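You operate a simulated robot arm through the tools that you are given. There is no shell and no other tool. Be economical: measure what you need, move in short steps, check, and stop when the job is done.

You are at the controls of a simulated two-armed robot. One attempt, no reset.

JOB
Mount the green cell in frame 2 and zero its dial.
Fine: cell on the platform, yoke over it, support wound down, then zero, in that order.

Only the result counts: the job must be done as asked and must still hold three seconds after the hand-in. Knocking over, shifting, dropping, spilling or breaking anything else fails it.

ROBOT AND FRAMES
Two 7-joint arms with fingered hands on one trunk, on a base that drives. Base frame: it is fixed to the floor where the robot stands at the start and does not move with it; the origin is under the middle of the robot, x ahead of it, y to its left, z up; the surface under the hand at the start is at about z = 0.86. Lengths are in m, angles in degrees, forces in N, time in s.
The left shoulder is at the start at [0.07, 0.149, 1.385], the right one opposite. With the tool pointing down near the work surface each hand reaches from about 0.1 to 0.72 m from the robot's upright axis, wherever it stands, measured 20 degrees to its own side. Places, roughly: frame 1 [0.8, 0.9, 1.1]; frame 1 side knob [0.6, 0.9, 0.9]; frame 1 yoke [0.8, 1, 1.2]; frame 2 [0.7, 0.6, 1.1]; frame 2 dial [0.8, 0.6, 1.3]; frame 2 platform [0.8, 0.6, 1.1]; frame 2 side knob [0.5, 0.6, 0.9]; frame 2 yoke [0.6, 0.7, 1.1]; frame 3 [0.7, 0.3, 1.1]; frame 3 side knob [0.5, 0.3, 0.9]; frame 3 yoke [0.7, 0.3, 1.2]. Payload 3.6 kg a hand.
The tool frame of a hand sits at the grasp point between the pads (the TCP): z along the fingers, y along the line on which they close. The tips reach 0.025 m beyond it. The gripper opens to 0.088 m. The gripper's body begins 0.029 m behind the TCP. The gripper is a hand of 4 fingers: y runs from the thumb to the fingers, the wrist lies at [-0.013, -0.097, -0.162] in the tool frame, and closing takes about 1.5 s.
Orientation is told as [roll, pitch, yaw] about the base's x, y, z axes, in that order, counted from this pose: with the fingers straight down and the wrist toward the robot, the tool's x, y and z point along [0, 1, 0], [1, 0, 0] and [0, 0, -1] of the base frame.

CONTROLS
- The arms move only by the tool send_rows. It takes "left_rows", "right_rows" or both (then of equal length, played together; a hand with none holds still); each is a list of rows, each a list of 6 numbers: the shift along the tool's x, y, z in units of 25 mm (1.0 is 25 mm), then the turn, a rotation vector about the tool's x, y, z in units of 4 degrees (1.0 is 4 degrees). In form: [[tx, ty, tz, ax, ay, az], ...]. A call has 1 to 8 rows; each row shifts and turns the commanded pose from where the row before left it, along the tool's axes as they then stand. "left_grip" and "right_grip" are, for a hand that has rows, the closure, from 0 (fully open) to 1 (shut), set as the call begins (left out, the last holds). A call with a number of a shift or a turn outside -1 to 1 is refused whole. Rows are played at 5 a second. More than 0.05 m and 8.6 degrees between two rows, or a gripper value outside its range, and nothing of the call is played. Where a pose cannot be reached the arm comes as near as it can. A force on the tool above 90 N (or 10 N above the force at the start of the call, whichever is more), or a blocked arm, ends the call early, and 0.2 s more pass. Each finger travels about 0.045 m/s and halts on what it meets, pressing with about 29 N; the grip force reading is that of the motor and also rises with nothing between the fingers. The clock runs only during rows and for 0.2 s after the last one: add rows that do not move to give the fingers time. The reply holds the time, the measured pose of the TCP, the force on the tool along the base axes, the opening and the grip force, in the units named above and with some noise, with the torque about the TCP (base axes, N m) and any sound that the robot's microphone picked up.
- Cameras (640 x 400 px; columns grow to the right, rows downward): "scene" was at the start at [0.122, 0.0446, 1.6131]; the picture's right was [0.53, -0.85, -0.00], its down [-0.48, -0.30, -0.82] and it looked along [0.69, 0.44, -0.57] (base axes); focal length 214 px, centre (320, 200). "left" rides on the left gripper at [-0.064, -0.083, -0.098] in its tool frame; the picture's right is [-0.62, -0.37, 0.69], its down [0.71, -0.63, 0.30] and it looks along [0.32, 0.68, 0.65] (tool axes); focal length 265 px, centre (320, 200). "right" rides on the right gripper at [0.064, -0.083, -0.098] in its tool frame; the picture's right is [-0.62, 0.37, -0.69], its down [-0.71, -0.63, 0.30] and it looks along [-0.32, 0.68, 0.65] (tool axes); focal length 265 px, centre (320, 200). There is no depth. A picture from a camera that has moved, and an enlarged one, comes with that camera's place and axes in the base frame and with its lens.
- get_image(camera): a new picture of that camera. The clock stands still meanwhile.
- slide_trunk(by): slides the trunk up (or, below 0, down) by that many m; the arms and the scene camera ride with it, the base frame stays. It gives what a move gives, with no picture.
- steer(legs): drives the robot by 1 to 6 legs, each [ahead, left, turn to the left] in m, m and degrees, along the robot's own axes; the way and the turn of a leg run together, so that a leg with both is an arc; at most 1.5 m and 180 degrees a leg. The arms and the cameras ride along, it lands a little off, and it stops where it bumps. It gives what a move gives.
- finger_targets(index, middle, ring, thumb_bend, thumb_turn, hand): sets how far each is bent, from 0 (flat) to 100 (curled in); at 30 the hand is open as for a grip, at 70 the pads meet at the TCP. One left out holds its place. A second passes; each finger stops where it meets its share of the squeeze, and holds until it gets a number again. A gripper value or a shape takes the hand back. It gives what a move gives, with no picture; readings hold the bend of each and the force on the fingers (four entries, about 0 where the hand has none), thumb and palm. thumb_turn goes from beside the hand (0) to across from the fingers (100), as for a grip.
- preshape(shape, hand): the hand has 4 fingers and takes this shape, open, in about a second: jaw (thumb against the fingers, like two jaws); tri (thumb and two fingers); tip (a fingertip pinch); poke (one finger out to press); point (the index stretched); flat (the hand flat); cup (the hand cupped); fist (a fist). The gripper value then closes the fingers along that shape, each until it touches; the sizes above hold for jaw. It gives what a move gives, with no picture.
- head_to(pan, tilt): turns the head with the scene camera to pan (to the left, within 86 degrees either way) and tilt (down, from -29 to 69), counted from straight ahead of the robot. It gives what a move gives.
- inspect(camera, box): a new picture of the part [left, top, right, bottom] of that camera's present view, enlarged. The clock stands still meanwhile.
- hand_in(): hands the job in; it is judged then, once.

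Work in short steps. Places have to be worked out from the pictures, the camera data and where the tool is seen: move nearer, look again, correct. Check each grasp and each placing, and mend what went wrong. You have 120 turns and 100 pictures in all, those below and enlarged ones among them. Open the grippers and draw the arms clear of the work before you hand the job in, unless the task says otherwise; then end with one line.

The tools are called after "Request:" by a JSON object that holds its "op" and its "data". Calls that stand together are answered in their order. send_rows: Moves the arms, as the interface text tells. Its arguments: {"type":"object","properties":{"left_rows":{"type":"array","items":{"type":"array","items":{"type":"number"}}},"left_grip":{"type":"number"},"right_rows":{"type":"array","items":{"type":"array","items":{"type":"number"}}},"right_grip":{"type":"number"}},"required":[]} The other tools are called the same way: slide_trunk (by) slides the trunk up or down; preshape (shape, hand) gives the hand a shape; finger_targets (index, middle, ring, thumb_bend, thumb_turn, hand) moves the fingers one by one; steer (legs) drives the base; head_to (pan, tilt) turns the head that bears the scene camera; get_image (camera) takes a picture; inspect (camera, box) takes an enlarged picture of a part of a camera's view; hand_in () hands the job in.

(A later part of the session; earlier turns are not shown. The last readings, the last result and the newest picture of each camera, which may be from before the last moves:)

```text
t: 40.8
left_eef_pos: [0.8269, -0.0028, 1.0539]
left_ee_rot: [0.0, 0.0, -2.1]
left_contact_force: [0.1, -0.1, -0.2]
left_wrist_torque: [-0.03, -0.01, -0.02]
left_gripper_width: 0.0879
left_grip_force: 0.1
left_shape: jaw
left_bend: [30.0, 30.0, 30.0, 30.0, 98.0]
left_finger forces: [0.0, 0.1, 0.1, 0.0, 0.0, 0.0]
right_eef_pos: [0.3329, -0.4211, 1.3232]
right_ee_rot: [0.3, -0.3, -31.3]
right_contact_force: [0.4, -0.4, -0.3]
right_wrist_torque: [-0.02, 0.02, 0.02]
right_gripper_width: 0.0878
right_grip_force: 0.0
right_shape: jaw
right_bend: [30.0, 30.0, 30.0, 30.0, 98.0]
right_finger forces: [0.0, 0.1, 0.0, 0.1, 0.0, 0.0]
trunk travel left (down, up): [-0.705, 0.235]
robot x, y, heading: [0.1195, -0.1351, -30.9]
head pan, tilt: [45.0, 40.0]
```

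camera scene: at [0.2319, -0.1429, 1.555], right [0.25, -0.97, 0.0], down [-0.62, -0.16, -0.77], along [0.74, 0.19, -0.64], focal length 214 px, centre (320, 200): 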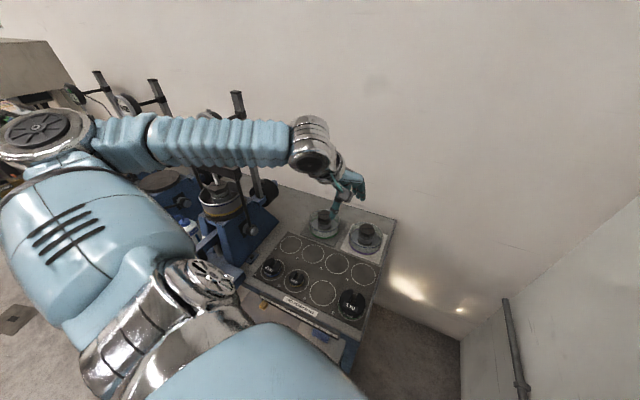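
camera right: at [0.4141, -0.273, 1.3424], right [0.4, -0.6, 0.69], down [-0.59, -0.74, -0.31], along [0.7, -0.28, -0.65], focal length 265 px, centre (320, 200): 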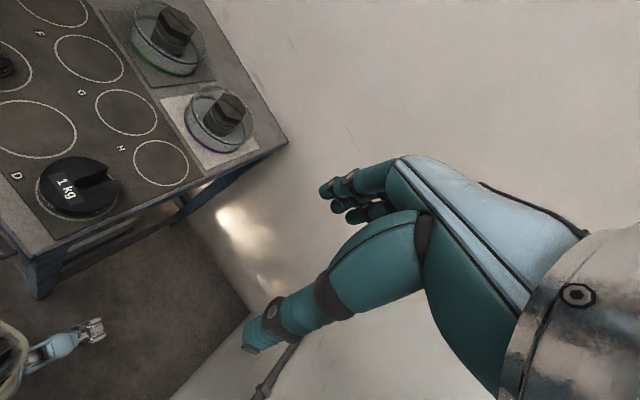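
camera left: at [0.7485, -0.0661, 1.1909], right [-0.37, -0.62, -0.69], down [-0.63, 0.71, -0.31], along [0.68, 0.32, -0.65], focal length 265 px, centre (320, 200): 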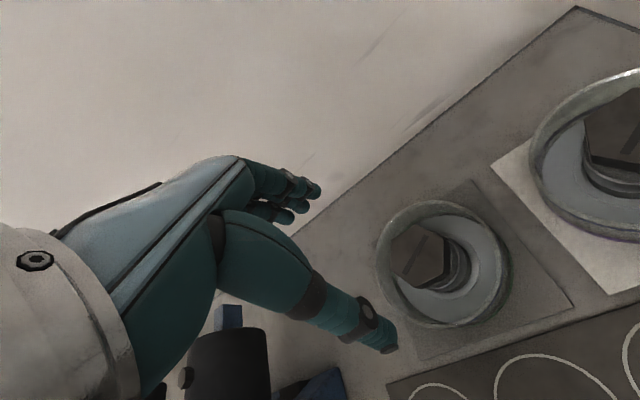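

No reach limit yet. I continue forward 3 cm and down to just above the cap.

Request:
{"op": "send_rows", "data": {"left_rows": [[0.1, 1, 0.5, 0, 0, 0], [0.1, 0.25, 1, 0, 0, 0], [0, 0, 1, 0, 0, 0], [0, 0, 0.6, 0, 0, 0]]}}

Request:
{"op": "inspect", "data": {"camera": "left", "box": [200, 100, 520, 350]}}

Request:
{"op": "inspect", "data": {"camera": "scene", "box": [270, 130, 370, 230]}}

```text
t: 41.8
left_eef_pos: [0.857, -0.0002, 0.9771]
left_ee_rot: [0.0, -0.1, -2.0]
left_contact_force: [-0.1, -0.4, 0.9]
left_wrist_torque: [-0.01, 0.03, 0.0]
left_gripper_width: 0.088
left_grip_force: 0.1
left_shape: jaw
left_bend: [30.0, 30.0, 30.0, 30.0, 98.0]
left_finger forces: [0.0, 0.1, 0.0, 0.0, 0.0, 0.0]
right_eef_pos: [0.3334, -0.4209, 1.3219]
right_ee_rot: [0.5, -0.3, -31.3]
right_contact_force: [0.3, -0.1, 0.2]
right_wrist_torque: [0.01, 0.02, 0.0]
right_gripper_width: 0.0879
right_grip_force: 0.1
right_shape: jaw
right_bend: [30.0, 30.0, 30.0, 30.0, 98.0]
right_finger forces: [0.1, 0.0, 0.0, 0.1, 0.1, 0.0]
trunk travel left (down, up): [-0.705, 0.235]
robot x, y, heading: [0.1213, -0.1371, -31.1]
head pan, tilt: [45.0, 40.0]
```

```text
1.60 times, centred on (360, 225) of left
camera zoom: at [0.7723, -0.0608, 1.0751], right [-0.39, -0.61, -0.69], down [-0.6, 0.74, -0.31], along [0.7, 0.3, -0.65], focal length 425 px, centre (256, 160)
```

zoom: 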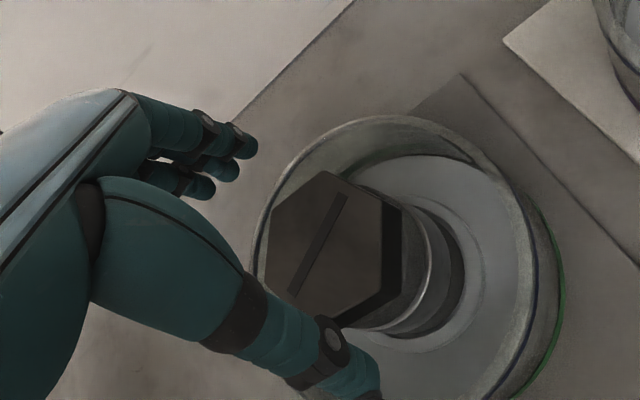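

```text
4.00 times, centred on (320, 180) of scene
camera zoom: at [0.2439, -0.143, 1.435], right [0.25, -0.97, 0.0], down [-0.62, -0.16, -0.77], along [0.74, 0.19, -0.64], focal length 858 px, centre (320, 280)
```

zoom: 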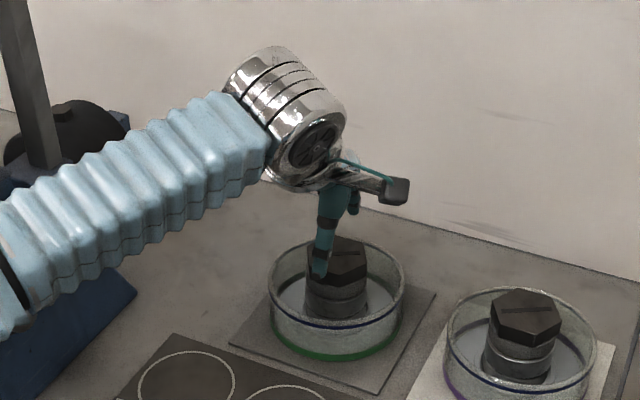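

The cap centre appears exactly under the TCP line. I descend 55 mm and look before closing.

Request:
{"op": "send_rows", "data": {"left_rows": [[0, 0, 0.8, 0, 0, 0], [0, 0, 0.8, 0, 0, 0], [0, 0, 0.6, 0, 0, 0]]}}

Request:
{"op": "inspect", "data": {"camera": "left", "box": [200, 100, 520, 350]}}

Request:
{"op": "inspect", "data": {"camera": "scene", "box": [290, 150, 370, 230]}}

```text
t: 42.6
left_eef_pos: [0.8547, -0.0002, 0.9295]
left_ee_rot: [-0.1, -0.8, -2.0]
left_contact_force: [-0.1, 0.5, 12.4]
left_wrist_torque: [0.31, -0.69, 0.05]
left_gripper_width: 0.0876
left_grip_force: 0.1
left_shape: jaw
left_bend: [30.0, 30.0, 28.0, 30.0, 98.0]
left_finger forces: [0.8, 0.0, 12.0, 0.1, 0.6, 0.0]
right_eef_pos: [0.3262, -0.4212, 1.3247]
right_ee_rot: [0.6, -0.5, -31.3]
right_contact_force: [-0.5, -0.4, -0.8]
right_wrist_torque: [0.0, -0.03, 0.02]
right_gripper_width: 0.0879
right_grip_force: 0.1
right_shape: jaw
right_bend: [30.0, 30.0, 30.0, 30.0, 98.0]
right_finger forces: [0.0, 0.0, 0.0, 0.0, 0.1, 0.1]
trunk travel left (down, up): [-0.705, 0.235]
robot x, y, heading: [0.1221, -0.136, -30.8]
head pan, tilt: [45.0, 40.0]
```

```text
1.60 times, centred on (360, 225) of left
camera zoom: at [0.7684, -0.0609, 1.0269], right [-0.38, -0.61, -0.7], down [-0.6, 0.74, -0.31], along [0.7, 0.3, -0.64], focal length 425 px, centre (256, 160)
```

zoom: 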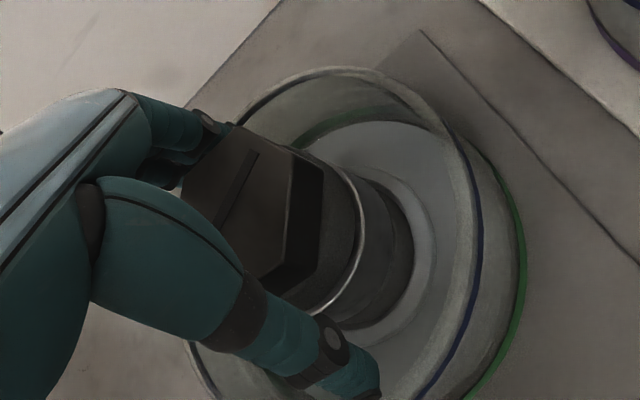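

```text
5.00 times, centred on (330, 190) of scene
camera zoom: at [0.2364, -0.1438, 1.436], right [0.25, -0.97, 0.0], down [-0.62, -0.16, -0.77], along [0.75, 0.19, -0.64], focal length 1072 px, centre (270, 250)
```

zoom: 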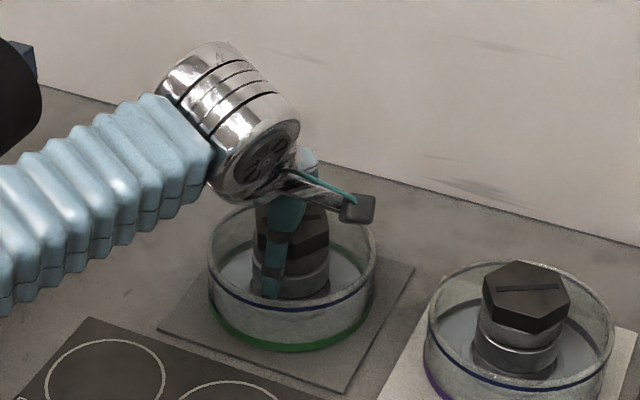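

The ring finger touched the dish rim (12 N). I lift 2 cm, narrow the opening to about 70 mm and descend again.

Request:
{"op": "send_rows", "data": {"left_rows": [[0, 0, -0.8, 0, 0, 0], [0, 0, 0, 0, 0, 0], [0, 0, 0, 0, 0, 0], [0, 0, 0, 0, 0, 0]], "left_grip": 0.18}}

Request:
{"op": "inspect", "data": {"camera": "left", "box": [200, 100, 520, 350]}}

```text
t: 43.6
left_eef_pos: [0.8564, -0.0001, 0.9428]
left_ee_rot: [0.0, 0.0, -2.0]
left_contact_force: [-3.8, 0.5, -2.9]
left_wrist_torque: [-0.02, 0.22, 0.01]
left_gripper_width: 0.0554
left_grip_force: 29.0
left_shape: jaw
left_bend: [39.0, 43.0, 40.0, 66.0, 100.0]
left_finger forces: [13.1, 11.0, 0.0, 0.1, 27.6, 0.0]
right_eef_pos: [0.3315, -0.4202, 1.3231]
right_ee_rot: [0.4, -0.3, -31.3]
right_contact_force: [0.5, -0.8, -0.9]
right_wrist_torque: [-0.01, 0.01, 0.03]
right_gripper_width: 0.088
right_grip_force: 0.0
right_shape: jaw
right_bend: [30.0, 30.0, 30.0, 30.0, 98.0]
right_finger forces: [0.0, 0.0, 0.0, 0.1, 0.0, 0.0]
trunk travel left (down, up): [-0.705, 0.235]
robot x, y, heading: [0.1198, -0.1372, -30.9]
head pan, tilt: [45.0, 40.0]
```

```text
1.60 times, centred on (360, 225) of left
camera zoom: at [0.7711, -0.061, 1.0407], right [-0.39, -0.61, -0.69], down [-0.6, 0.74, -0.3], along [0.69, 0.3, -0.65], focal length 425 px, centre (256, 160)
```

zoom: 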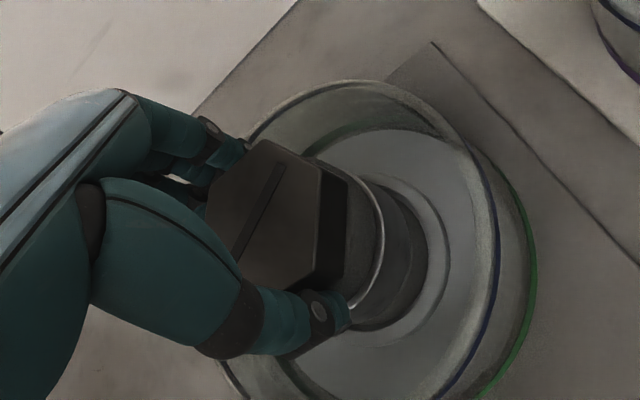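

It grips the cap at 55 mm but only with the fingertips. I loosen slightly, go 12 mm deeper and grip again.

Request:
{"op": "send_rows", "data": {"left_rows": [[0, 0, 0, 0, 0, 0], [0, 0, 0, 0, 0, 0], [0, 0, 0.25, 0, 0, 0], [0, 0, 0.25, 0, 0, 0]], "left_grip": 0.08}}

```text
t: 44.6
left_eef_pos: [0.8568, -0.0004, 0.9313]
left_ee_rot: [0.0, -0.3, -2.0]
left_contact_force: [-0.9, -0.4, -0.2]
left_wrist_torque: [-0.01, -0.01, 0.0]
left_gripper_width: 0.0807
left_grip_force: 0.0
left_shape: jaw
left_bend: [31.0, 31.0, 30.0, 32.0, 98.0]
left_finger forces: [0.0, 0.1, 1.2, 0.0, 0.0, 0.0]
right_eef_pos: [0.331, -0.4202, 1.3223]
right_ee_rot: [0.4, -0.3, -31.5]
right_contact_force: [-0.1, 0.2, 0.0]
right_wrist_torque: [-0.02, -0.01, 0.02]
right_gripper_width: 0.0877
right_grip_force: 0.1
right_shape: jaw
right_bend: [30.0, 30.0, 30.0, 30.0, 98.0]
right_finger forces: [0.0, 0.0, 0.1, 0.0, 0.0, 0.1]
trunk travel left (down, up): [-0.705, 0.235]
robot x, y, heading: [0.1173, -0.1356, -30.9]
head pan, tilt: [45.0, 40.0]
```

At z 0.931 the ring finger just brushes something. I close here.

Request:
{"op": "send_rows", "data": {"left_rows": [[0, 0, 0, 0, 0, 0], [0, 0, 0, 0, 0, 0], [0, 0, 0, 0, 0, 0], [0, 0, 0, 0, 0, 0], [0, 0, 0, 0, 0, 0], [0, 0, 0, 0, 0, 0]], "left_grip": 1}}

Request:
{"op": "inspect", "data": {"camera": "left", "box": [200, 100, 520, 350]}}

Request:
{"op": "inspect", "data": {"camera": "scene", "box": [290, 150, 370, 230]}}

```text
t: 46.0
left_eef_pos: [0.8583, -0.0006, 0.9302]
left_ee_rot: [0.0, -0.1, -2.0]
left_contact_force: [-3.7, 0.4, 0.5]
left_wrist_torque: [0.02, 0.05, 0.09]
left_gripper_width: 0.0501
left_grip_force: 29.0
left_shape: jaw
left_bend: [29.0, 42.0, 46.0, 67.0, 100.0]
left_finger forces: [14.9, 8.3, 0.1, 0.1, 26.5, 0.0]
right_eef_pos: [0.3309, -0.4201, 1.3231]
right_ee_rot: [0.4, -0.3, -31.3]
right_contact_force: [0.1, -0.4, 0.7]
right_wrist_torque: [0.01, 0.0, 0.01]
right_gripper_width: 0.0879
right_grip_force: 0.1
right_shape: jaw
right_bend: [30.0, 30.0, 30.0, 30.0, 98.0]
right_finger forces: [0.1, 0.1, 0.0, 0.0, 0.0, 0.0]
trunk travel left (down, up): [-0.705, 0.235]
robot x, y, heading: [0.1183, -0.1319, -30.8]
head pan, tilt: [45.0, 40.0]
```

```text
1.60 times, centred on (360, 225) of left
camera zoom: at [0.7714, -0.0608, 1.0285], right [-0.39, -0.61, -0.69], down [-0.6, 0.74, -0.31], along [0.7, 0.3, -0.65], focal length 425 px, centre (256, 160)
```

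zoom: 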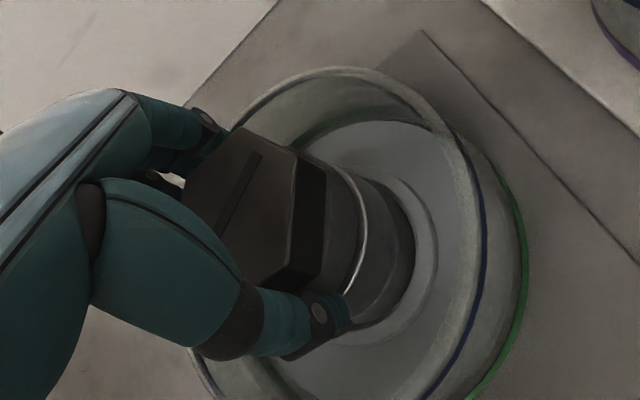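

```text
5.00 times, centred on (330, 190) of scene
camera zoom: at [0.2423, -0.1427, 1.4351], right [0.25, -0.97, 0.0], down [-0.62, -0.16, -0.77], along [0.74, 0.19, -0.64], focal length 1072 px, centre (270, 250)
```

zoom: 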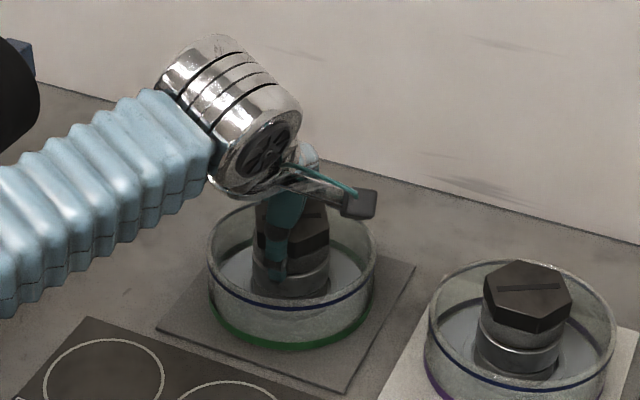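

Thumb against index and middle, 27 N on the cap. I lift slowly and check it stays level.

Request:
{"op": "send_rows", "data": {"left_rows": [[0, 0, -0.3, 0, 0, 0], [0, 0, -0.3, 0, 0, 0], [0, 0, -0.4, 0, 0, 0], [0, 0, -0.5, 0, 0, 0], [0, 0, -0.5, 0, 0, 0]]}}

Request:
{"op": "inspect", "data": {"camera": "scene", "box": [270, 120, 370, 220]}}

```text
t: 47.2
left_eef_pos: [0.8558, -0.0002, 0.9798]
left_ee_rot: [-0.1, 0.0, -2.0]
left_contact_force: [-0.5, -0.5, -8.7]
left_wrist_torque: [0.03, 0.03, -0.01]
left_gripper_width: 0.0502
left_grip_force: 29.2
left_shape: jaw
left_bend: [29.0, 42.0, 46.0, 67.0, 100.0]
left_finger forces: [16.1, 9.3, 0.0, 0.1, 25.6, 0.0]
right_eef_pos: [0.3318, -0.4205, 1.3225]
right_ee_rot: [0.4, -0.3, -31.5]
right_contact_force: [0.7, -1.5, -0.2]
right_wrist_torque: [0.03, -0.02, -0.03]
right_gripper_width: 0.0879
right_grip_force: 0.0
right_shape: jaw
right_bend: [30.0, 30.0, 30.0, 30.0, 98.0]
right_finger forces: [0.0, 0.1, 0.0, 0.1, 0.1, 0.1]
trunk travel left (down, up): [-0.705, 0.235]
robot x, y, heading: [0.1239, -0.1343, -30.7]
head pan, tilt: [45.0, 40.0]
```

```text
4.00 times, centred on (320, 170) of scene
camera zoom: at [0.2438, -0.1427, 1.435], right [0.25, -0.97, 0.0], down [-0.62, -0.16, -0.77], along [0.74, 0.19, -0.64], focal length 858 px, centre (320, 320)
```

zoom: 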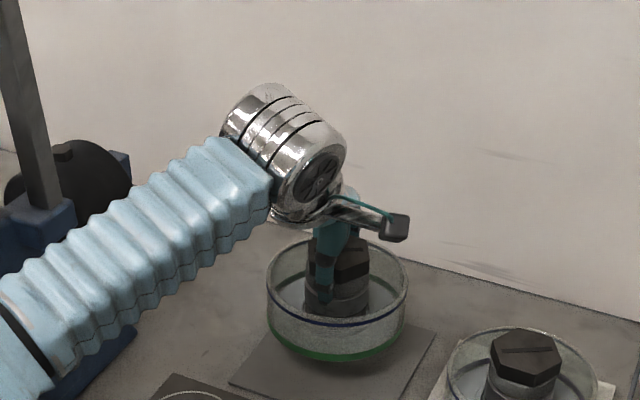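

The cell is in the hand, level, weighing about 8.7 N. I raise and retract it toward the robot, then raise the trunk.

Request:
{"op": "send_rows", "data": {"left_rows": [[0, 0, -1, 0, 0, 0], [0, 0, -1, 0, 0, 0], [0, 0, -1, 0, 0, 0], [0, -0.7, -1, 0, 0, 0], [0, -1, -0.7, 0, 0, 0], [0, -1, -0.5, 0, 0, 0], [-0.3, -1, -0.3, 0, 0, 0], [-0.3, -1, 0, 0, 0, 0]]}}

Request:
{"op": "slide_trunk", "data": {"by": 0.2}}

Request:
{"op": "send_rows", "data": {"left_rows": [[-0.3, -1, 0, 0, 0, 0], [-0.3, -1, 0, 0, 0, 0], [-0.3, -1, 0, 0, 0, 0], [-0.3, -1, 0, 0, 0, 0], [-0.3, -1, 0, 0, 0, 0], [-0.3, -1, 0, 0, 0, 0]]}}

Request:
{"op": "get_image", "data": {"camera": "scene"}}

```text
t: 49.0
left_eef_pos: [0.7381, -0.0102, 1.1189]
left_ee_rot: [0.0, -0.1, -2.0]
left_contact_force: [-0.1, -0.1, -8.6]
left_wrist_torque: [0.03, 0.0, 0.01]
left_gripper_width: 0.0499
left_grip_force: 29.1
left_shape: jaw
left_bend: [29.0, 42.0, 46.0, 67.0, 100.0]
left_finger forces: [15.8, 9.5, 0.0, 0.0, 25.6, 0.1]
right_eef_pos: [0.3308, -0.4198, 1.3228]
right_ee_rot: [0.5, -0.3, -31.4]
right_contact_force: [-0.1, 0.0, -0.1]
right_wrist_torque: [0.02, -0.01, 0.04]
right_gripper_width: 0.0879
right_grip_force: 0.0
right_shape: jaw
right_bend: [30.0, 30.0, 30.0, 30.0, 98.0]
right_finger forces: [0.0, 0.0, 0.0, 0.0, 0.1, 0.0]
trunk travel left (down, up): [-0.705, 0.235]
robot x, y, heading: [0.1182, -0.1346, -30.5]
head pan, tilt: [45.0, 40.0]
```

```text
t: 51.2
left_eef_pos: [0.74, -0.0107, 1.3176]
left_ee_rot: [0.0, 0.0, -2.1]
left_contact_force: [0.5, 0.1, -9.0]
left_wrist_torque: [0.01, -0.02, 0.02]
left_gripper_width: 0.0502
left_grip_force: 28.6
left_shape: jaw
left_bend: [29.0, 42.0, 46.0, 67.0, 100.0]
left_finger forces: [15.8, 9.6, 0.2, 0.0, 25.5, 0.0]
right_eef_pos: [0.3331, -0.4201, 1.5226]
right_ee_rot: [0.3, -0.3, -31.4]
right_contact_force: [-0.6, -0.3, -0.3]
right_wrist_torque: [-0.01, 0.01, 0.01]
right_gripper_width: 0.0879
right_grip_force: 0.0
right_shape: jaw
right_bend: [30.0, 30.0, 30.0, 30.0, 98.0]
right_finger forces: [0.1, 0.0, 0.0, 0.1, 0.0, 0.1]
trunk travel left (down, up): [-0.905, 0.035]
robot x, y, heading: [0.1187, -0.1367, -31.0]
head pan, tilt: [45.0, 40.0]
```

```text
t: 52.6
left_eef_pos: [0.6149, -0.0583, 1.3269]
left_ee_rot: [0.0, 0.1, -1.8]
left_contact_force: [0.6, 0.3, -9.5]
left_wrist_torque: [0.03, 0.02, -0.01]
left_gripper_width: 0.05
left_grip_force: 28.7
left_shape: jaw
left_bend: [29.0, 42.0, 46.0, 67.0, 100.0]
left_finger forces: [15.8, 9.8, 0.0, 0.0, 25.6, 0.0]
left hand out of reach, approached as far as the arm can: row 5, 6
right_eef_pos: [0.3348, -0.4206, 1.5219]
right_ee_rot: [0.4, -0.2, -31.3]
right_contact_force: [0.3, -0.1, -0.4]
right_wrist_torque: [0.01, 0.0, -0.01]
right_gripper_width: 0.088
right_grip_force: 0.1
right_shape: jaw
right_bend: [30.0, 30.0, 30.0, 30.0, 98.0]
right_finger forces: [0.0, 0.0, 0.0, 0.0, 0.1, 0.0]
trunk travel left (down, up): [-0.905, 0.035]
robot x, y, heading: [0.1169, -0.1361, -30.6]
head pan, tilt: [45.0, 40.0]
```

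```text
64 pictures are left
camera scene: at [0.2449, -0.1438, 1.6349], right [0.25, -0.97, 0.0], down [-0.62, -0.16, -0.77], along [0.74, 0.19, -0.64], focal length 214 px, centre (320, 200)
```

scene: 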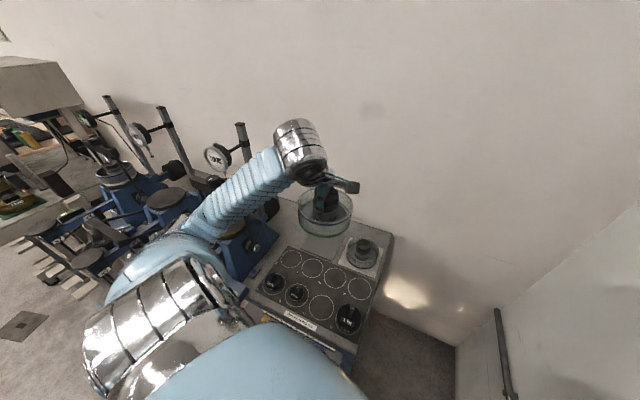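

The cell hangs level. I back away from the bench, turn straight and drive left to face frame 2 at a safe distance from the hangers.

Request:
{"op": "steer", "data": {"legs": [[-0.19, -0.11, 0], [0, 0, 30.6], [0, 0.6, 0]]}}

Request:
{"op": "head_to", "data": {"pan": 8, "tilt": 25}}

Request:
{"op": "get_image", "data": {"camera": "scene"}}

Request:
{"op": "get_image", "data": {"camera": "right"}}

```text
t: 67.0
left_eef_pos: [0.2843, 0.7962, 1.3254]
left_ee_rot: [-0.1, 0.3, 29.2]
left_contact_force: [0.4, 0.3, -9.1]
left_wrist_torque: [-0.03, -0.02, 0.0]
left_gripper_width: 0.0498
left_grip_force: 28.8
left_shape: jaw
left_bend: [29.0, 42.0, 46.0, 67.0, 100.0]
left_finger forces: [15.5, 10.1, 0.0, 0.0, 25.5, 0.0]
right_eef_pos: [0.2282, 0.3403, 1.5228]
right_ee_rot: [0.3, -0.3, -0.3]
right_contact_force: [0.6, -0.6, 0.7]
right_wrist_torque: [-0.01, 0.01, 0.0]
right_gripper_width: 0.0878
right_grip_force: 0.0
right_shape: jaw
right_bend: [30.0, 30.0, 30.0, 30.0, 98.0]
right_finger forces: [0.0, 0.0, 0.0, 0.0, 0.0, 0.0]
trunk travel left (down, up): [-0.905, 0.035]
robot x, y, heading: [-0.1036, 0.4722, 0.1]
head pan, tilt: [45.0, 40.0]
```

```text
t: 68.0
left_eef_pos: [0.2847, 0.7942, 1.3271]
left_ee_rot: [0.1, 0.1, 29.1]
left_contact_force: [-0.4, -0.2, -8.3]
left_wrist_torque: [-0.01, 0.01, -0.04]
left_gripper_width: 0.0497
left_grip_force: 28.5
left_shape: jaw
left_bend: [29.0, 42.0, 46.0, 67.0, 100.0]
left_finger forces: [15.5, 9.9, 0.0, 0.0, 25.4, 0.0]
right_eef_pos: [0.2295, 0.3368, 1.5229]
right_ee_rot: [0.4, -0.2, -0.4]
right_contact_force: [0.3, 0.6, -0.5]
right_wrist_torque: [-0.02, 0.04, -0.01]
right_gripper_width: 0.0881
right_grip_force: 0.0
right_shape: jaw
right_bend: [30.0, 30.0, 30.0, 30.0, 98.0]
right_finger forces: [0.0, 0.0, 0.0, 0.1, 0.0, 0.0]
trunk travel left (down, up): [-0.905, 0.035]
robot x, y, heading: [-0.1027, 0.4702, 0.2]
head pan, tilt: [8.0, 25.0]
```

```text
63 pictures are left
camera scene: at [0.0398, 0.4833, 1.6583], right [0.15, -0.99, 0.0], down [-0.42, -0.06, -0.91], along [0.9, 0.13, -0.42], focal length 214 px, centre (320, 200)
```

scene: 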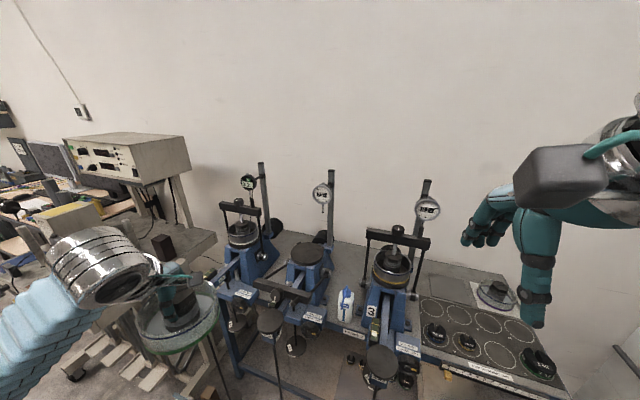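

```text
62 pictures are left
camera right: at [0.1447, 0.399, 1.6218], right [0.36, -0.63, 0.69], down [-0.63, -0.71, -0.31], along [0.69, -0.32, -0.65], focal length 265 px, centre (320, 200)
```

right: 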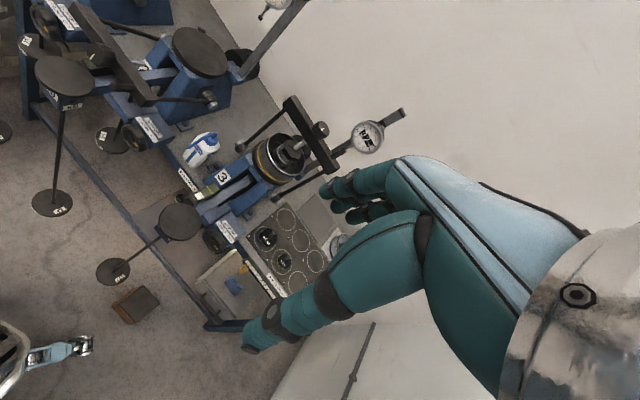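

Estimates: platform 2 at about [0.74, 0.64, 1.09], dial at [0.725, 0.575, 1.36], hangers at [0.38, 0.38] and [0.44, 0.685] hanging down to z≈0.4. I turn the robot right by 31° so its left corner points between the hangers, and shift part of the way.

Request:
{"op": "steer", "data": {"legs": [[0, 0, -31], [-0.01, 0.09, 0]]}}

Request:
{"op": "head_to", "data": {"pan": 35, "tilt": 50}}

Request:
{"op": "get_image", "data": {"camera": "scene"}}

Request:
{"op": "get_image", "data": {"camera": "right"}}

```text
t: 73.4
left_eef_pos: [0.4313, 0.6281, 1.3277]
left_ee_rot: [0.2, 0.1, -1.9]
left_contact_force: [-0.5, 0.1, -8.4]
left_wrist_torque: [0.0, -0.03, 0.03]
left_gripper_width: 0.0499
left_grip_force: 28.6
left_shape: jaw
left_bend: [29.0, 42.0, 46.0, 67.0, 100.0]
left_finger forces: [15.4, 10.0, 0.0, 0.0, 25.4, 0.0]
right_eef_pos: [0.1477, 0.2651, 1.5225]
right_ee_rot: [0.5, -0.3, -31.3]
right_contact_force: [-0.2, 0.7, 0.0]
right_wrist_torque: [0.0, -0.03, 0.03]
right_gripper_width: 0.0878
right_grip_force: 0.0
right_shape: jaw
right_bend: [30.0, 30.0, 30.0, 30.0, 98.0]
right_finger forces: [0.0, 0.0, 0.0, 0.1, 0.0, 0.0]
trunk travel left (down, up): [-0.905, 0.035]
robot x, y, heading: [-0.0654, 0.5573, -30.7]
head pan, tilt: [8.0, 25.0]
```

```text
t: 74.3
left_eef_pos: [0.4332, 0.6313, 1.3274]
left_ee_rot: [0.2, 0.2, -1.9]
left_contact_force: [-0.3, -0.9, -9.3]
left_wrist_torque: [0.0, 0.02, 0.0]
left_gripper_width: 0.0499
left_grip_force: 29.0
left_shape: jaw
left_bend: [29.0, 42.0, 46.0, 67.0, 100.0]
left_finger forces: [15.8, 9.4, 0.0, 0.0, 25.3, 0.0]
right_eef_pos: [0.1493, 0.2669, 1.5224]
right_ee_rot: [0.6, -0.3, -31.3]
right_contact_force: [0.0, -0.6, 0.2]
right_wrist_torque: [0.0, 0.05, -0.02]
right_gripper_width: 0.0879
right_grip_force: 0.2
right_shape: jaw
right_bend: [30.0, 30.0, 30.0, 30.0, 98.0]
right_finger forces: [0.0, 0.0, 0.0, 0.0, 0.0, 0.0]
trunk travel left (down, up): [-0.905, 0.035]
robot x, y, heading: [-0.0612, 0.5564, -30.7]
head pan, tilt: [35.0, 50.0]
```

```text
61 pictures are left
camera scene: at [0.057, 0.5336, 1.6209], right [0.07, -1.0, 0.0], down [-0.76, -0.06, -0.64], along [0.64, 0.05, -0.77], focal length 214 px, centre (320, 200)
```

scene: 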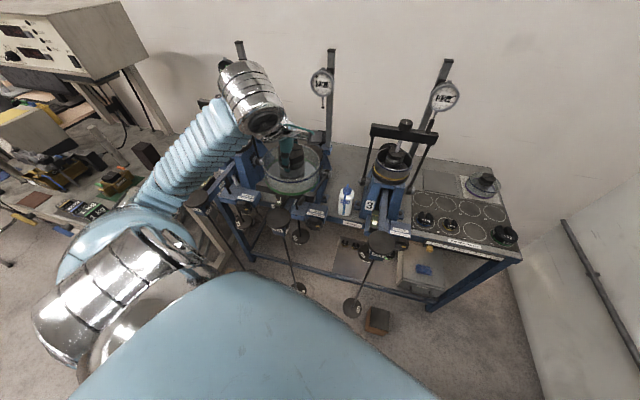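

```text
60 pictures are left
camera right: at [0.1101, 0.3635, 1.6219], right [-0.01, -0.72, 0.69], down [-0.91, -0.28, -0.31], along [0.42, -0.63, -0.65], focal length 265 px, centre (320, 200)
```

right: 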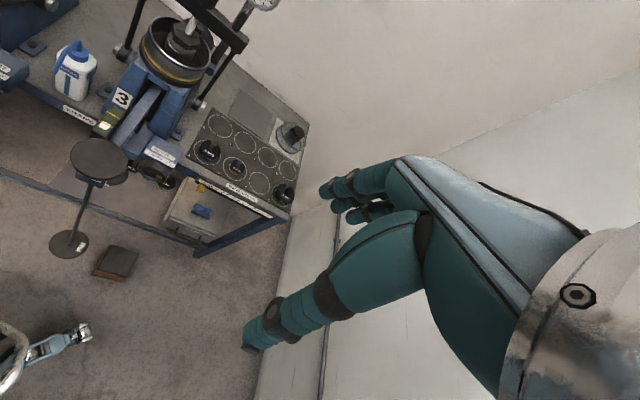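

Hanger 2 and 3 discs are confirmed at [0.436, 0.68] and [0.36, 0.385]. I edge the robot to about [0.005, 0.535], keeping the corner clear, and lower the trunk a little.

Request:
{"op": "steer", "data": {"legs": [[0.067, 0.016, 0]]}}

Request:
{"op": "slide_trunk", "data": {"by": -0.06}}

Request:
{"op": "head_to", "data": {"pan": 35, "tilt": 32}}

Request:
{"op": "get_image", "data": {"camera": "scene"}}

Request:
{"op": "get_image", "data": {"camera": "left"}}

```text
t: 75.9
left_eef_pos: [0.4982, 0.6112, 1.3283]
left_ee_rot: [0.1, 0.5, -1.9]
left_contact_force: [-0.7, -0.1, -9.2]
left_wrist_torque: [0.01, 0.0, -0.02]
left_gripper_width: 0.0497
left_grip_force: 29.2
left_shape: jaw
left_bend: [29.0, 42.0, 46.0, 67.0, 100.0]
left_finger forces: [15.9, 9.5, 0.0, 0.0, 25.4, 0.0]
right_eef_pos: [0.2121, 0.2475, 1.522]
right_ee_rot: [0.5, -0.5, -31.4]
right_contact_force: [0.7, -0.1, -0.7]
right_wrist_torque: [0.02, -0.01, -0.01]
right_gripper_width: 0.0877
right_grip_force: 0.0
right_shape: jaw
right_bend: [30.0, 30.0, 30.0, 30.0, 98.0]
right_finger forces: [0.1, 0.0, 0.0, 0.1, 0.0, 0.1]
trunk travel left (down, up): [-0.905, 0.035]
robot x, y, heading: [0.007, 0.5368, -30.7]
head pan, tilt: [35.0, 50.0]
```

```text
t: 76.9
left_eef_pos: [0.4993, 0.6104, 1.2659]
left_ee_rot: [0.1, 0.3, -1.9]
left_contact_force: [0.5, 0.1, -8.9]
left_wrist_torque: [0.03, 0.02, 0.01]
left_gripper_width: 0.0499
left_grip_force: 28.7
left_shape: jaw
left_bend: [29.0, 42.0, 46.0, 67.0, 100.0]
left_finger forces: [16.3, 9.8, 0.0, 0.1, 25.9, 0.1]
right_eef_pos: [0.2147, 0.2486, 1.4623]
right_ee_rot: [0.4, -0.3, -31.2]
right_contact_force: [1.0, 0.0, 0.1]
right_wrist_torque: [0.0, -0.01, -0.01]
right_gripper_width: 0.088
right_grip_force: 0.1
right_shape: jaw
right_bend: [30.0, 30.0, 30.0, 30.0, 98.0]
right_finger forces: [0.0, 0.0, 0.0, 0.1, 0.1, 0.0]
trunk travel left (down, up): [-0.845, 0.095]
robot x, y, heading: [0.0055, 0.54, -30.6]
head pan, tilt: [35.0, 50.0]
```

```text
t: 77.7
left_eef_pos: [0.5004, 0.6109, 1.2669]
left_ee_rot: [0.1, 0.5, -1.9]
left_contact_force: [0.7, 0.0, -9.4]
left_wrist_torque: [0.0, 0.04, 0.05]
left_gripper_width: 0.05
left_grip_force: 28.9
left_shape: jaw
left_bend: [29.0, 42.0, 46.0, 67.0, 100.0]
left_finger forces: [16.3, 9.8, 0.0, 0.0, 25.9, 0.1]
right_eef_pos: [0.2163, 0.2469, 1.4632]
right_ee_rot: [0.4, -0.3, -31.4]
right_contact_force: [-0.3, 0.3, 0.2]
right_wrist_torque: [0.01, 0.02, -0.01]
right_gripper_width: 0.088
right_grip_force: 0.1
right_shape: jaw
right_bend: [30.0, 30.0, 30.0, 30.0, 98.0]
right_finger forces: [0.0, 0.0, 0.0, 0.0, 0.0, 0.1]
trunk travel left (down, up): [-0.845, 0.095]
robot x, y, heading: [0.0054, 0.5369, -30.7]
head pan, tilt: [35.0, 32.0]
```

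```text
59 pictures are left
camera scene: at [0.1395, 0.5136, 1.587], right [0.07, -1.0, 0.0], down [-0.53, -0.04, -0.85], along [0.84, 0.06, -0.53], focal length 214 px, centre (320, 200)
```

scene: 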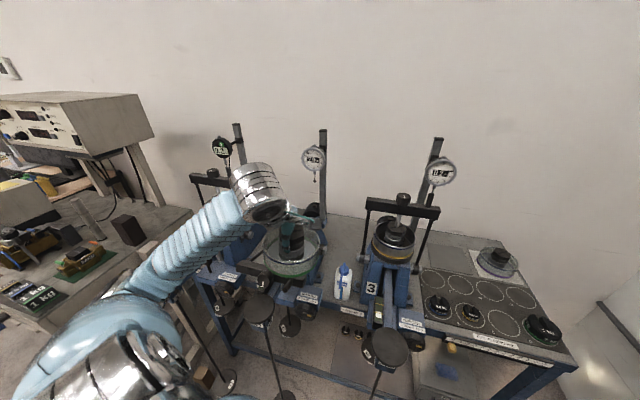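

```text
58 pictures are left
camera left: at [0.4174, 0.5488, 1.3653], right [-0.4, -0.61, -0.69], down [-0.61, 0.74, -0.3], along [0.69, 0.3, -0.66], focal length 265 px, centre (320, 200)
```

left: 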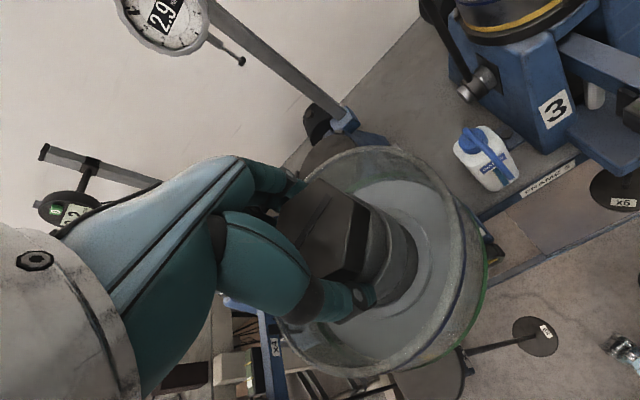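

Dial plunger tip is at about [0.745, 0.574, 1.277], so the platform centre should be near [0.745, 0.645]. I yaw the hand −24° to keep the wrist clear of the dial and shift left, then look.

Request:
{"op": "send_rows", "data": {"left_rows": [[0, 0, 0, 0, 0, 1], [0.3, 0, 0, 0, 0, 1], [0.4, 0, 0, 0, 0, 1], [0.4, 0, 0, 0, 0, 1], [0.4, 0, 0, 0, 0, 1], [0.4, 0, 0, 0, 0, 1]]}}

Request:
{"op": "inspect", "data": {"camera": "scene", "box": [210, 120, 350, 320]}}

Request:
{"op": "get_image", "data": {"camera": "left"}}

```text
t: 79.1
left_eef_pos: [0.5125, 0.6574, 1.267]
left_ee_rot: [-0.1, 0.4, -26.1]
left_contact_force: [-0.3, 0.1, -9.6]
left_wrist_torque: [0.01, -0.01, -0.02]
left_gripper_width: 0.05
left_grip_force: 29.1
left_shape: jaw
left_bend: [29.0, 42.0, 46.0, 67.0, 100.0]
left_finger forces: [16.2, 9.7, 0.0, 0.0, 26.0, 0.0]
right_eef_pos: [0.2143, 0.2482, 1.4624]
right_ee_rot: [0.4, -0.4, -31.4]
right_contact_force: [-0.1, 0.1, 0.5]
right_wrist_torque: [0.01, -0.05, -0.02]
right_gripper_width: 0.0881
right_grip_force: 0.1
right_shape: jaw
right_bend: [30.0, 30.0, 30.0, 30.0, 98.0]
right_finger forces: [0.0, 0.0, 0.0, 0.0, 0.0, 0.0]
trunk travel left (down, up): [-0.845, 0.095]
robot x, y, heading: [0.0065, 0.5368, -30.6]
head pan, tilt: [35.0, 32.0]
```

```text
2.00 times, centred on (280, 220) of scene
camera zoom: at [0.1392, 0.5146, 1.5871], right [0.07, -1.0, 0.0], down [-0.53, -0.04, -0.85], along [0.84, 0.06, -0.53], focal length 429 px, centre (400, 160)
```

zoom: 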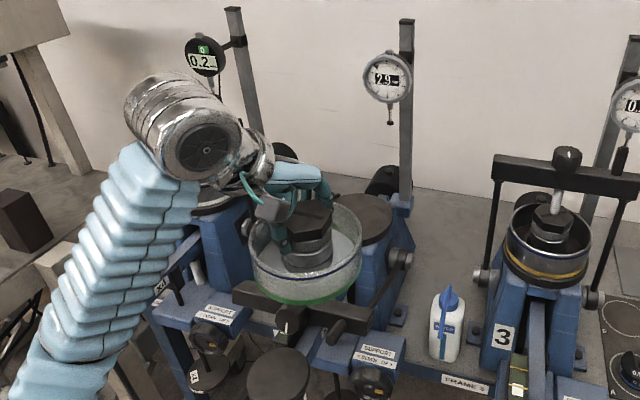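

```text
56 pictures are left
camera left: at [0.4109, 0.6358, 1.3658], right [-0.61, -0.39, -0.69], down [-0.26, 0.92, -0.3], along [0.75, -0.01, -0.66], focal length 265 px, centre (320, 200)
```

left: 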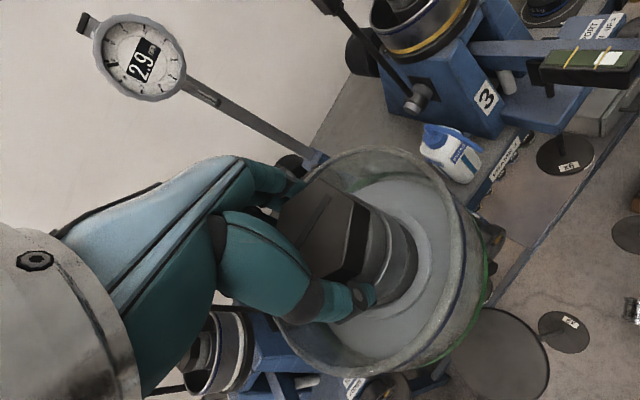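

The platform's depth is still uncertain by about 3 cm. I shift the hand left to uncover the platform and triangulate it with both cameras.

Request:
{"op": "send_rows", "data": {"left_rows": [[1, -0.5, 0, 0, 0, 0], [1, -0.5, 0, 0, 0, 0], [1, -0.5, 0, 0, 0, 0], [1, -0.5, 0, 0, 0, 0], [1, -0.5, 0, 0, 0, 0]]}}

Request:
{"op": "inspect", "data": {"camera": "scene", "box": [210, 120, 350, 320]}}

Request:
{"op": "get_image", "data": {"camera": "left"}}

```text
t: 80.3
left_eef_pos: [0.5099, 0.7991, 1.2657]
left_ee_rot: [-0.2, 0.4, -26.1]
left_contact_force: [-0.4, -0.6, -9.3]
left_wrist_torque: [-0.02, 0.01, -0.01]
left_gripper_width: 0.0497
left_grip_force: 29.1
left_shape: jaw
left_bend: [29.0, 42.0, 46.0, 67.0, 100.0]
left_finger forces: [16.0, 9.9, 0.0, 0.0, 25.9, 0.0]
right_eef_pos: [0.2135, 0.2497, 1.4638]
right_ee_rot: [0.3, -0.4, -31.3]
right_contact_force: [-0.2, 0.2, 0.6]
right_wrist_torque: [0.01, 0.0, 0.02]
right_gripper_width: 0.0878
right_grip_force: 0.0
right_shape: jaw
right_bend: [30.0, 30.0, 30.0, 30.0, 98.0]
right_finger forces: [0.0, 0.1, 0.1, 0.0, 0.1, 0.1]
trunk travel left (down, up): [-0.845, 0.095]
robot x, y, heading: [0.0073, 0.5355, -30.6]
head pan, tilt: [35.0, 32.0]
```

```text
2.00 times, centred on (280, 220) of scene
camera zoom: at [0.1378, 0.517, 1.5873], right [0.07, -1.0, 0.0], down [-0.53, -0.04, -0.85], along [0.85, 0.06, -0.53], focal length 429 px, centre (400, 160)
```

zoom: 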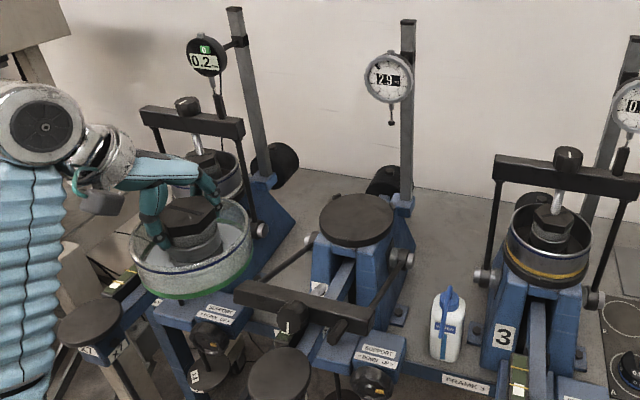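

```text
54 pictures are left
camera left: at [0.4082, 0.7774, 1.3651], right [-0.61, -0.4, -0.69], down [-0.26, 0.92, -0.3], along [0.75, -0.01, -0.66], focal length 265 px, centre (320, 200)
```

left: 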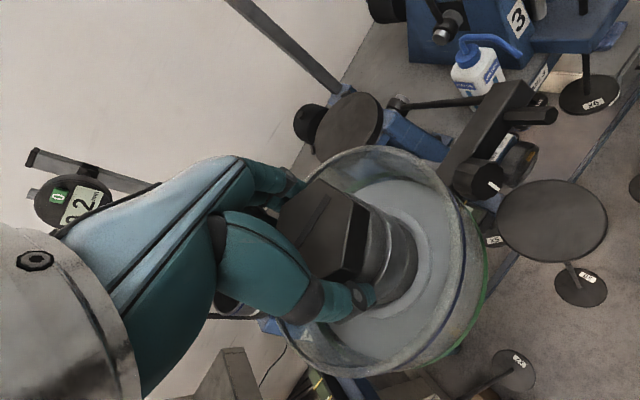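

Triangulation is now good: platform top centre [0.750, 0.640, 1.071], yoke bar at [0.503, 0.667, 1.13] pivoting at z≈0.97. I carry the cell over the yoke's left end toward the platform, staying left of the dial.

Request:
{"op": "send_rows", "data": {"left_rows": [[-0.21, 0.87, -0.11, 0, 0, 0], [-0.21, 0.87, -0.11, 0, 0, 0], [-0.21, 0.87, -0.11, 0, 0, 0], [-0.21, 0.87, -0.11, 0, 0, 0], [-0.21, 0.87, -0.11, 0, 0, 0], [-0.21, 0.87, -0.11, 0, 0, 0], [-0.21, 0.87, -0.11, 0, 0, 0]]}}

Request:
{"op": "inspect", "data": {"camera": "scene", "box": [210, 120, 350, 320]}}

```text
t: 81.9
left_eef_pos: [0.6335, 0.6956, 1.2847]
left_ee_rot: [0.0, 0.5, -25.9]
left_contact_force: [-0.7, 0.0, -8.7]
left_wrist_torque: [0.02, 0.02, 0.01]
left_gripper_width: 0.0499
left_grip_force: 29.1
left_shape: jaw
left_bend: [29.0, 42.0, 46.0, 67.0, 100.0]
left_finger forces: [15.6, 10.1, 0.0, 0.0, 25.5, 0.0]
right_eef_pos: [0.215, 0.2469, 1.4616]
right_ee_rot: [0.3, -0.3, -31.3]
right_contact_force: [0.0, -0.1, 0.4]
right_wrist_torque: [0.01, -0.03, -0.01]
right_gripper_width: 0.088
right_grip_force: 0.0
right_shape: jaw
right_bend: [30.0, 30.0, 30.0, 30.0, 98.0]
right_finger forces: [0.1, 0.0, 0.0, 0.1, 0.0, 0.1]
trunk travel left (down, up): [-0.845, 0.095]
robot x, y, heading: [0.0067, 0.5363, -30.5]
head pan, tilt: [35.0, 32.0]
```

```text
2.00 times, centred on (280, 220) of scene
camera zoom: at [0.1398, 0.5129, 1.587], right [0.07, -1.0, 0.0], down [-0.53, -0.04, -0.85], along [0.84, 0.06, -0.53], focal length 429 px, centre (400, 160)
```

zoom: 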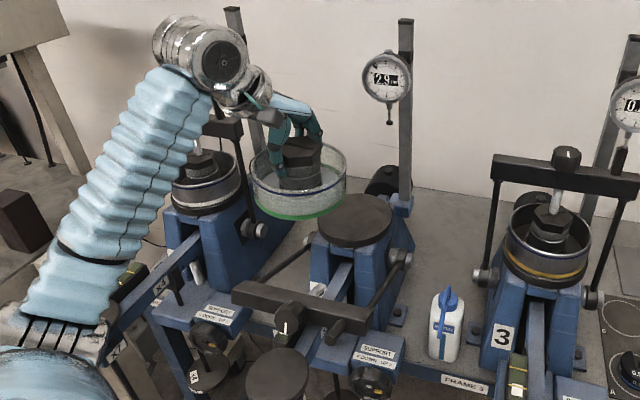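

All clear. Next step toward the platform, descending.

Request:
{"op": "send_rows", "data": {"left_rows": [[-0.13, 0.9, 0.9, 0, 0, 0], [-0.13, 0.9, 0.9, 0, 0, 0], [-0.13, 0.95, 0.93, 0, 0, 0], [0.1, 0.8, 0.45, 0, 0, 0], [0.1, 0.8, 0.45, 0, 0, 0]]}}

Request:
{"op": "inspect", "data": {"camera": "scene", "box": [230, 120, 350, 270]}}

Request:
{"op": "get_image", "data": {"camera": "left"}}

```text
t: 83.1
left_eef_pos: [0.7304, 0.6449, 1.1945]
left_ee_rot: [0.0, 0.5, -25.9]
left_contact_force: [0.9, 0.1, -8.8]
left_wrist_torque: [0.0, 0.01, -0.03]
left_gripper_width: 0.0495
left_grip_force: 28.8
left_shape: jaw
left_bend: [29.0, 42.0, 46.0, 67.0, 100.0]
left_finger forces: [15.5, 10.1, 0.2, 0.0, 25.5, 0.1]
right_eef_pos: [0.2175, 0.2473, 1.4624]
right_ee_rot: [0.5, -0.2, -31.4]
right_contact_force: [-0.1, 0.6, -0.7]
right_wrist_torque: [-0.01, 0.02, 0.03]
right_gripper_width: 0.0879
right_grip_force: 0.0
right_shape: jaw
right_bend: [30.0, 30.0, 30.0, 30.0, 98.0]
right_finger forces: [0.0, 0.1, 0.0, 0.1, 0.1, 0.0]
trunk travel left (down, up): [-0.845, 0.095]
robot x, y, heading: [0.0087, 0.533, -31.0]
head pan, tilt: [35.0, 32.0]
```

```text
2.67 times, centred on (290, 195) of scene
camera zoom: at [0.1413, 0.5134, 1.5869], right [0.07, -1.0, 0.0], down [-0.53, -0.04, -0.85], along [0.84, 0.06, -0.53], focal length 572 px, centre (400, 213)
```

zoom: 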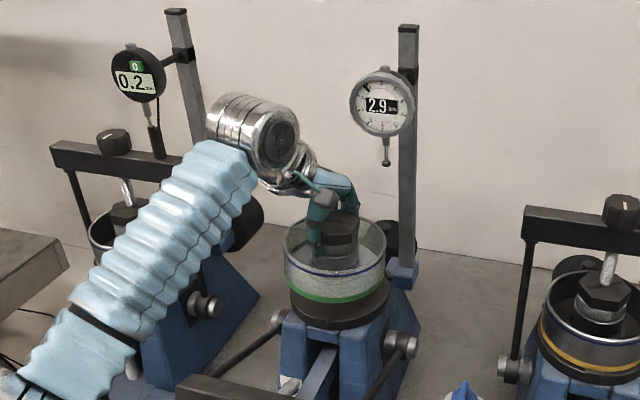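

```text
51 pictures are left
camera left: at [0.628, 0.6231, 1.293], right [-0.61, -0.39, -0.69], down [-0.26, 0.92, -0.3], along [0.75, -0.01, -0.66], focal length 265 px, centre (320, 200)
```

left: 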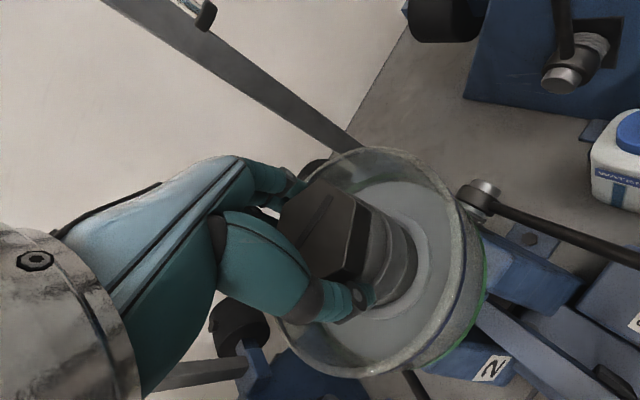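

The cell is above the platform. I make the last 2 cm correction and lower to about 15 mm above it.

Request:
{"op": "send_rows", "data": {"left_rows": [[0.1, 0.5, 0.6, 0, 0, 0], [0.06, 0.3, 0.9, 0, 0, 0], [0, 0, 0, 0, 0, 0]]}}

Request:
{"op": "inspect", "data": {"camera": "scene", "box": [260, 150, 340, 250]}}

```text
t: 83.9
left_eef_pos: [0.7478, 0.6398, 1.1569]
left_ee_rot: [-0.1, 0.5, -25.9]
left_contact_force: [0.9, -0.1, -8.8]
left_wrist_torque: [0.06, 0.02, -0.01]
left_gripper_width: 0.0496
left_grip_force: 29.1
left_shape: jaw
left_bend: [29.0, 42.0, 46.0, 67.0, 100.0]
left_finger forces: [15.4, 10.1, 0.0, 0.0, 25.4, 0.0]
right_eef_pos: [0.2153, 0.2481, 1.4631]
right_ee_rot: [0.5, -0.3, -31.3]
right_contact_force: [-0.2, -0.3, -0.3]
right_wrist_torque: [0.01, 0.04, -0.01]
right_gripper_width: 0.0879
right_grip_force: 0.1
right_shape: jaw
right_bend: [30.0, 30.0, 30.0, 30.0, 98.0]
right_finger forces: [0.0, 0.1, 0.0, 0.0, 0.0, 0.0]
trunk travel left (down, up): [-0.845, 0.095]
robot x, y, heading: [0.0098, 0.5341, -30.6]
head pan, tilt: [35.0, 32.0]
```

```text
4.00 times, centred on (300, 200) of scene
camera zoom: at [0.1396, 0.5138, 1.587], right [0.07, -1.0, 0.0], down [-0.53, -0.04, -0.85], along [0.84, 0.06, -0.53], focal length 858 px, centre (400, 200)
```

zoom: 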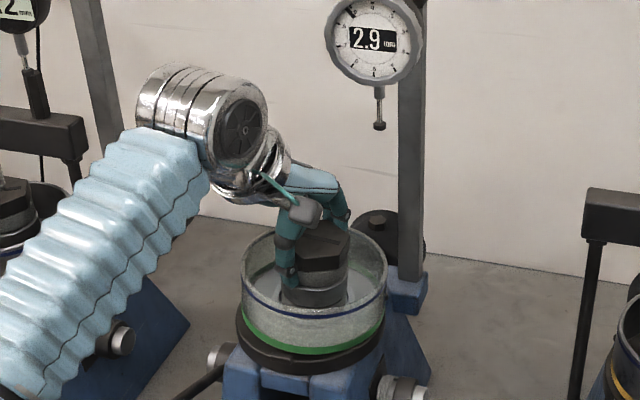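

Dish and platform look aligned to within 3 mm. I nudge left slightly and lower in small steps until contact.

Request:
{"op": "send_rows", "data": {"left_rows": [[0.1, 0, 0.2, 0, 0, 0], [0, 0, 0.2, 0, 0, 0], [0, 0, 0.15, 0, 0, 0], [0, 0, 0.1, 0, 0, 0], [0, 0, 0, 0, 0, 0]]}}

Request:
{"op": "inspect", "data": {"camera": "scene", "box": [260, 150, 340, 250]}}

```text
t: 85.1
left_eef_pos: [0.747, 0.6416, 1.146]
left_ee_rot: [0.0, -0.1, -25.9]
left_contact_force: [5.9, -0.1, 13.2]
left_wrist_torque: [0.12, 0.15, 0.04]
left_gripper_width: 0.0505
left_grip_force: 29.4
left_shape: jaw
left_bend: [28.0, 41.0, 45.0, 68.0, 100.0]
left_finger forces: [18.9, 11.7, 1.4, 0.0, 27.1, 0.0]
right_eef_pos: [0.212, 0.2459, 1.4626]
right_ee_rot: [0.5, -0.4, -31.3]
right_contact_force: [-0.1, -0.4, 0.4]
right_wrist_torque: [-0.01, 0.03, -0.01]
right_gripper_width: 0.0878
right_grip_force: 0.0
right_shape: jaw
right_bend: [30.0, 30.0, 30.0, 30.0, 98.0]
right_finger forces: [0.0, 0.0, 0.1, 0.1, 0.1, 0.1]
trunk travel left (down, up): [-0.845, 0.095]
robot x, y, heading: [0.0068, 0.5323, -31.0]
head pan, tilt: [35.0, 32.0]
```

```text
4.00 times, centred on (300, 200) of scene
camera zoom: at [0.1356, 0.5133, 1.5877], right [0.07, -1.0, 0.0], down [-0.53, -0.04, -0.85], along [0.85, 0.06, -0.53], focal length 858 px, centre (400, 200)
```

zoom: 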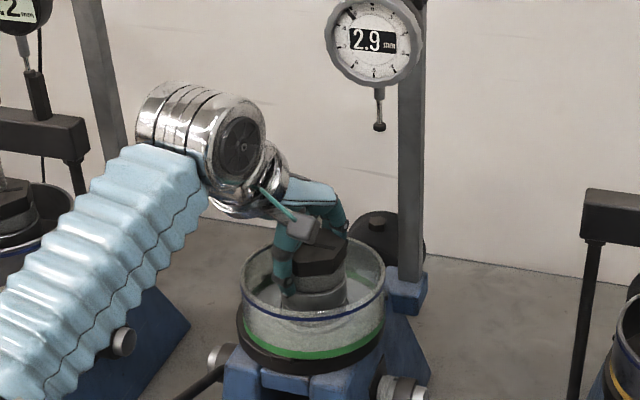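

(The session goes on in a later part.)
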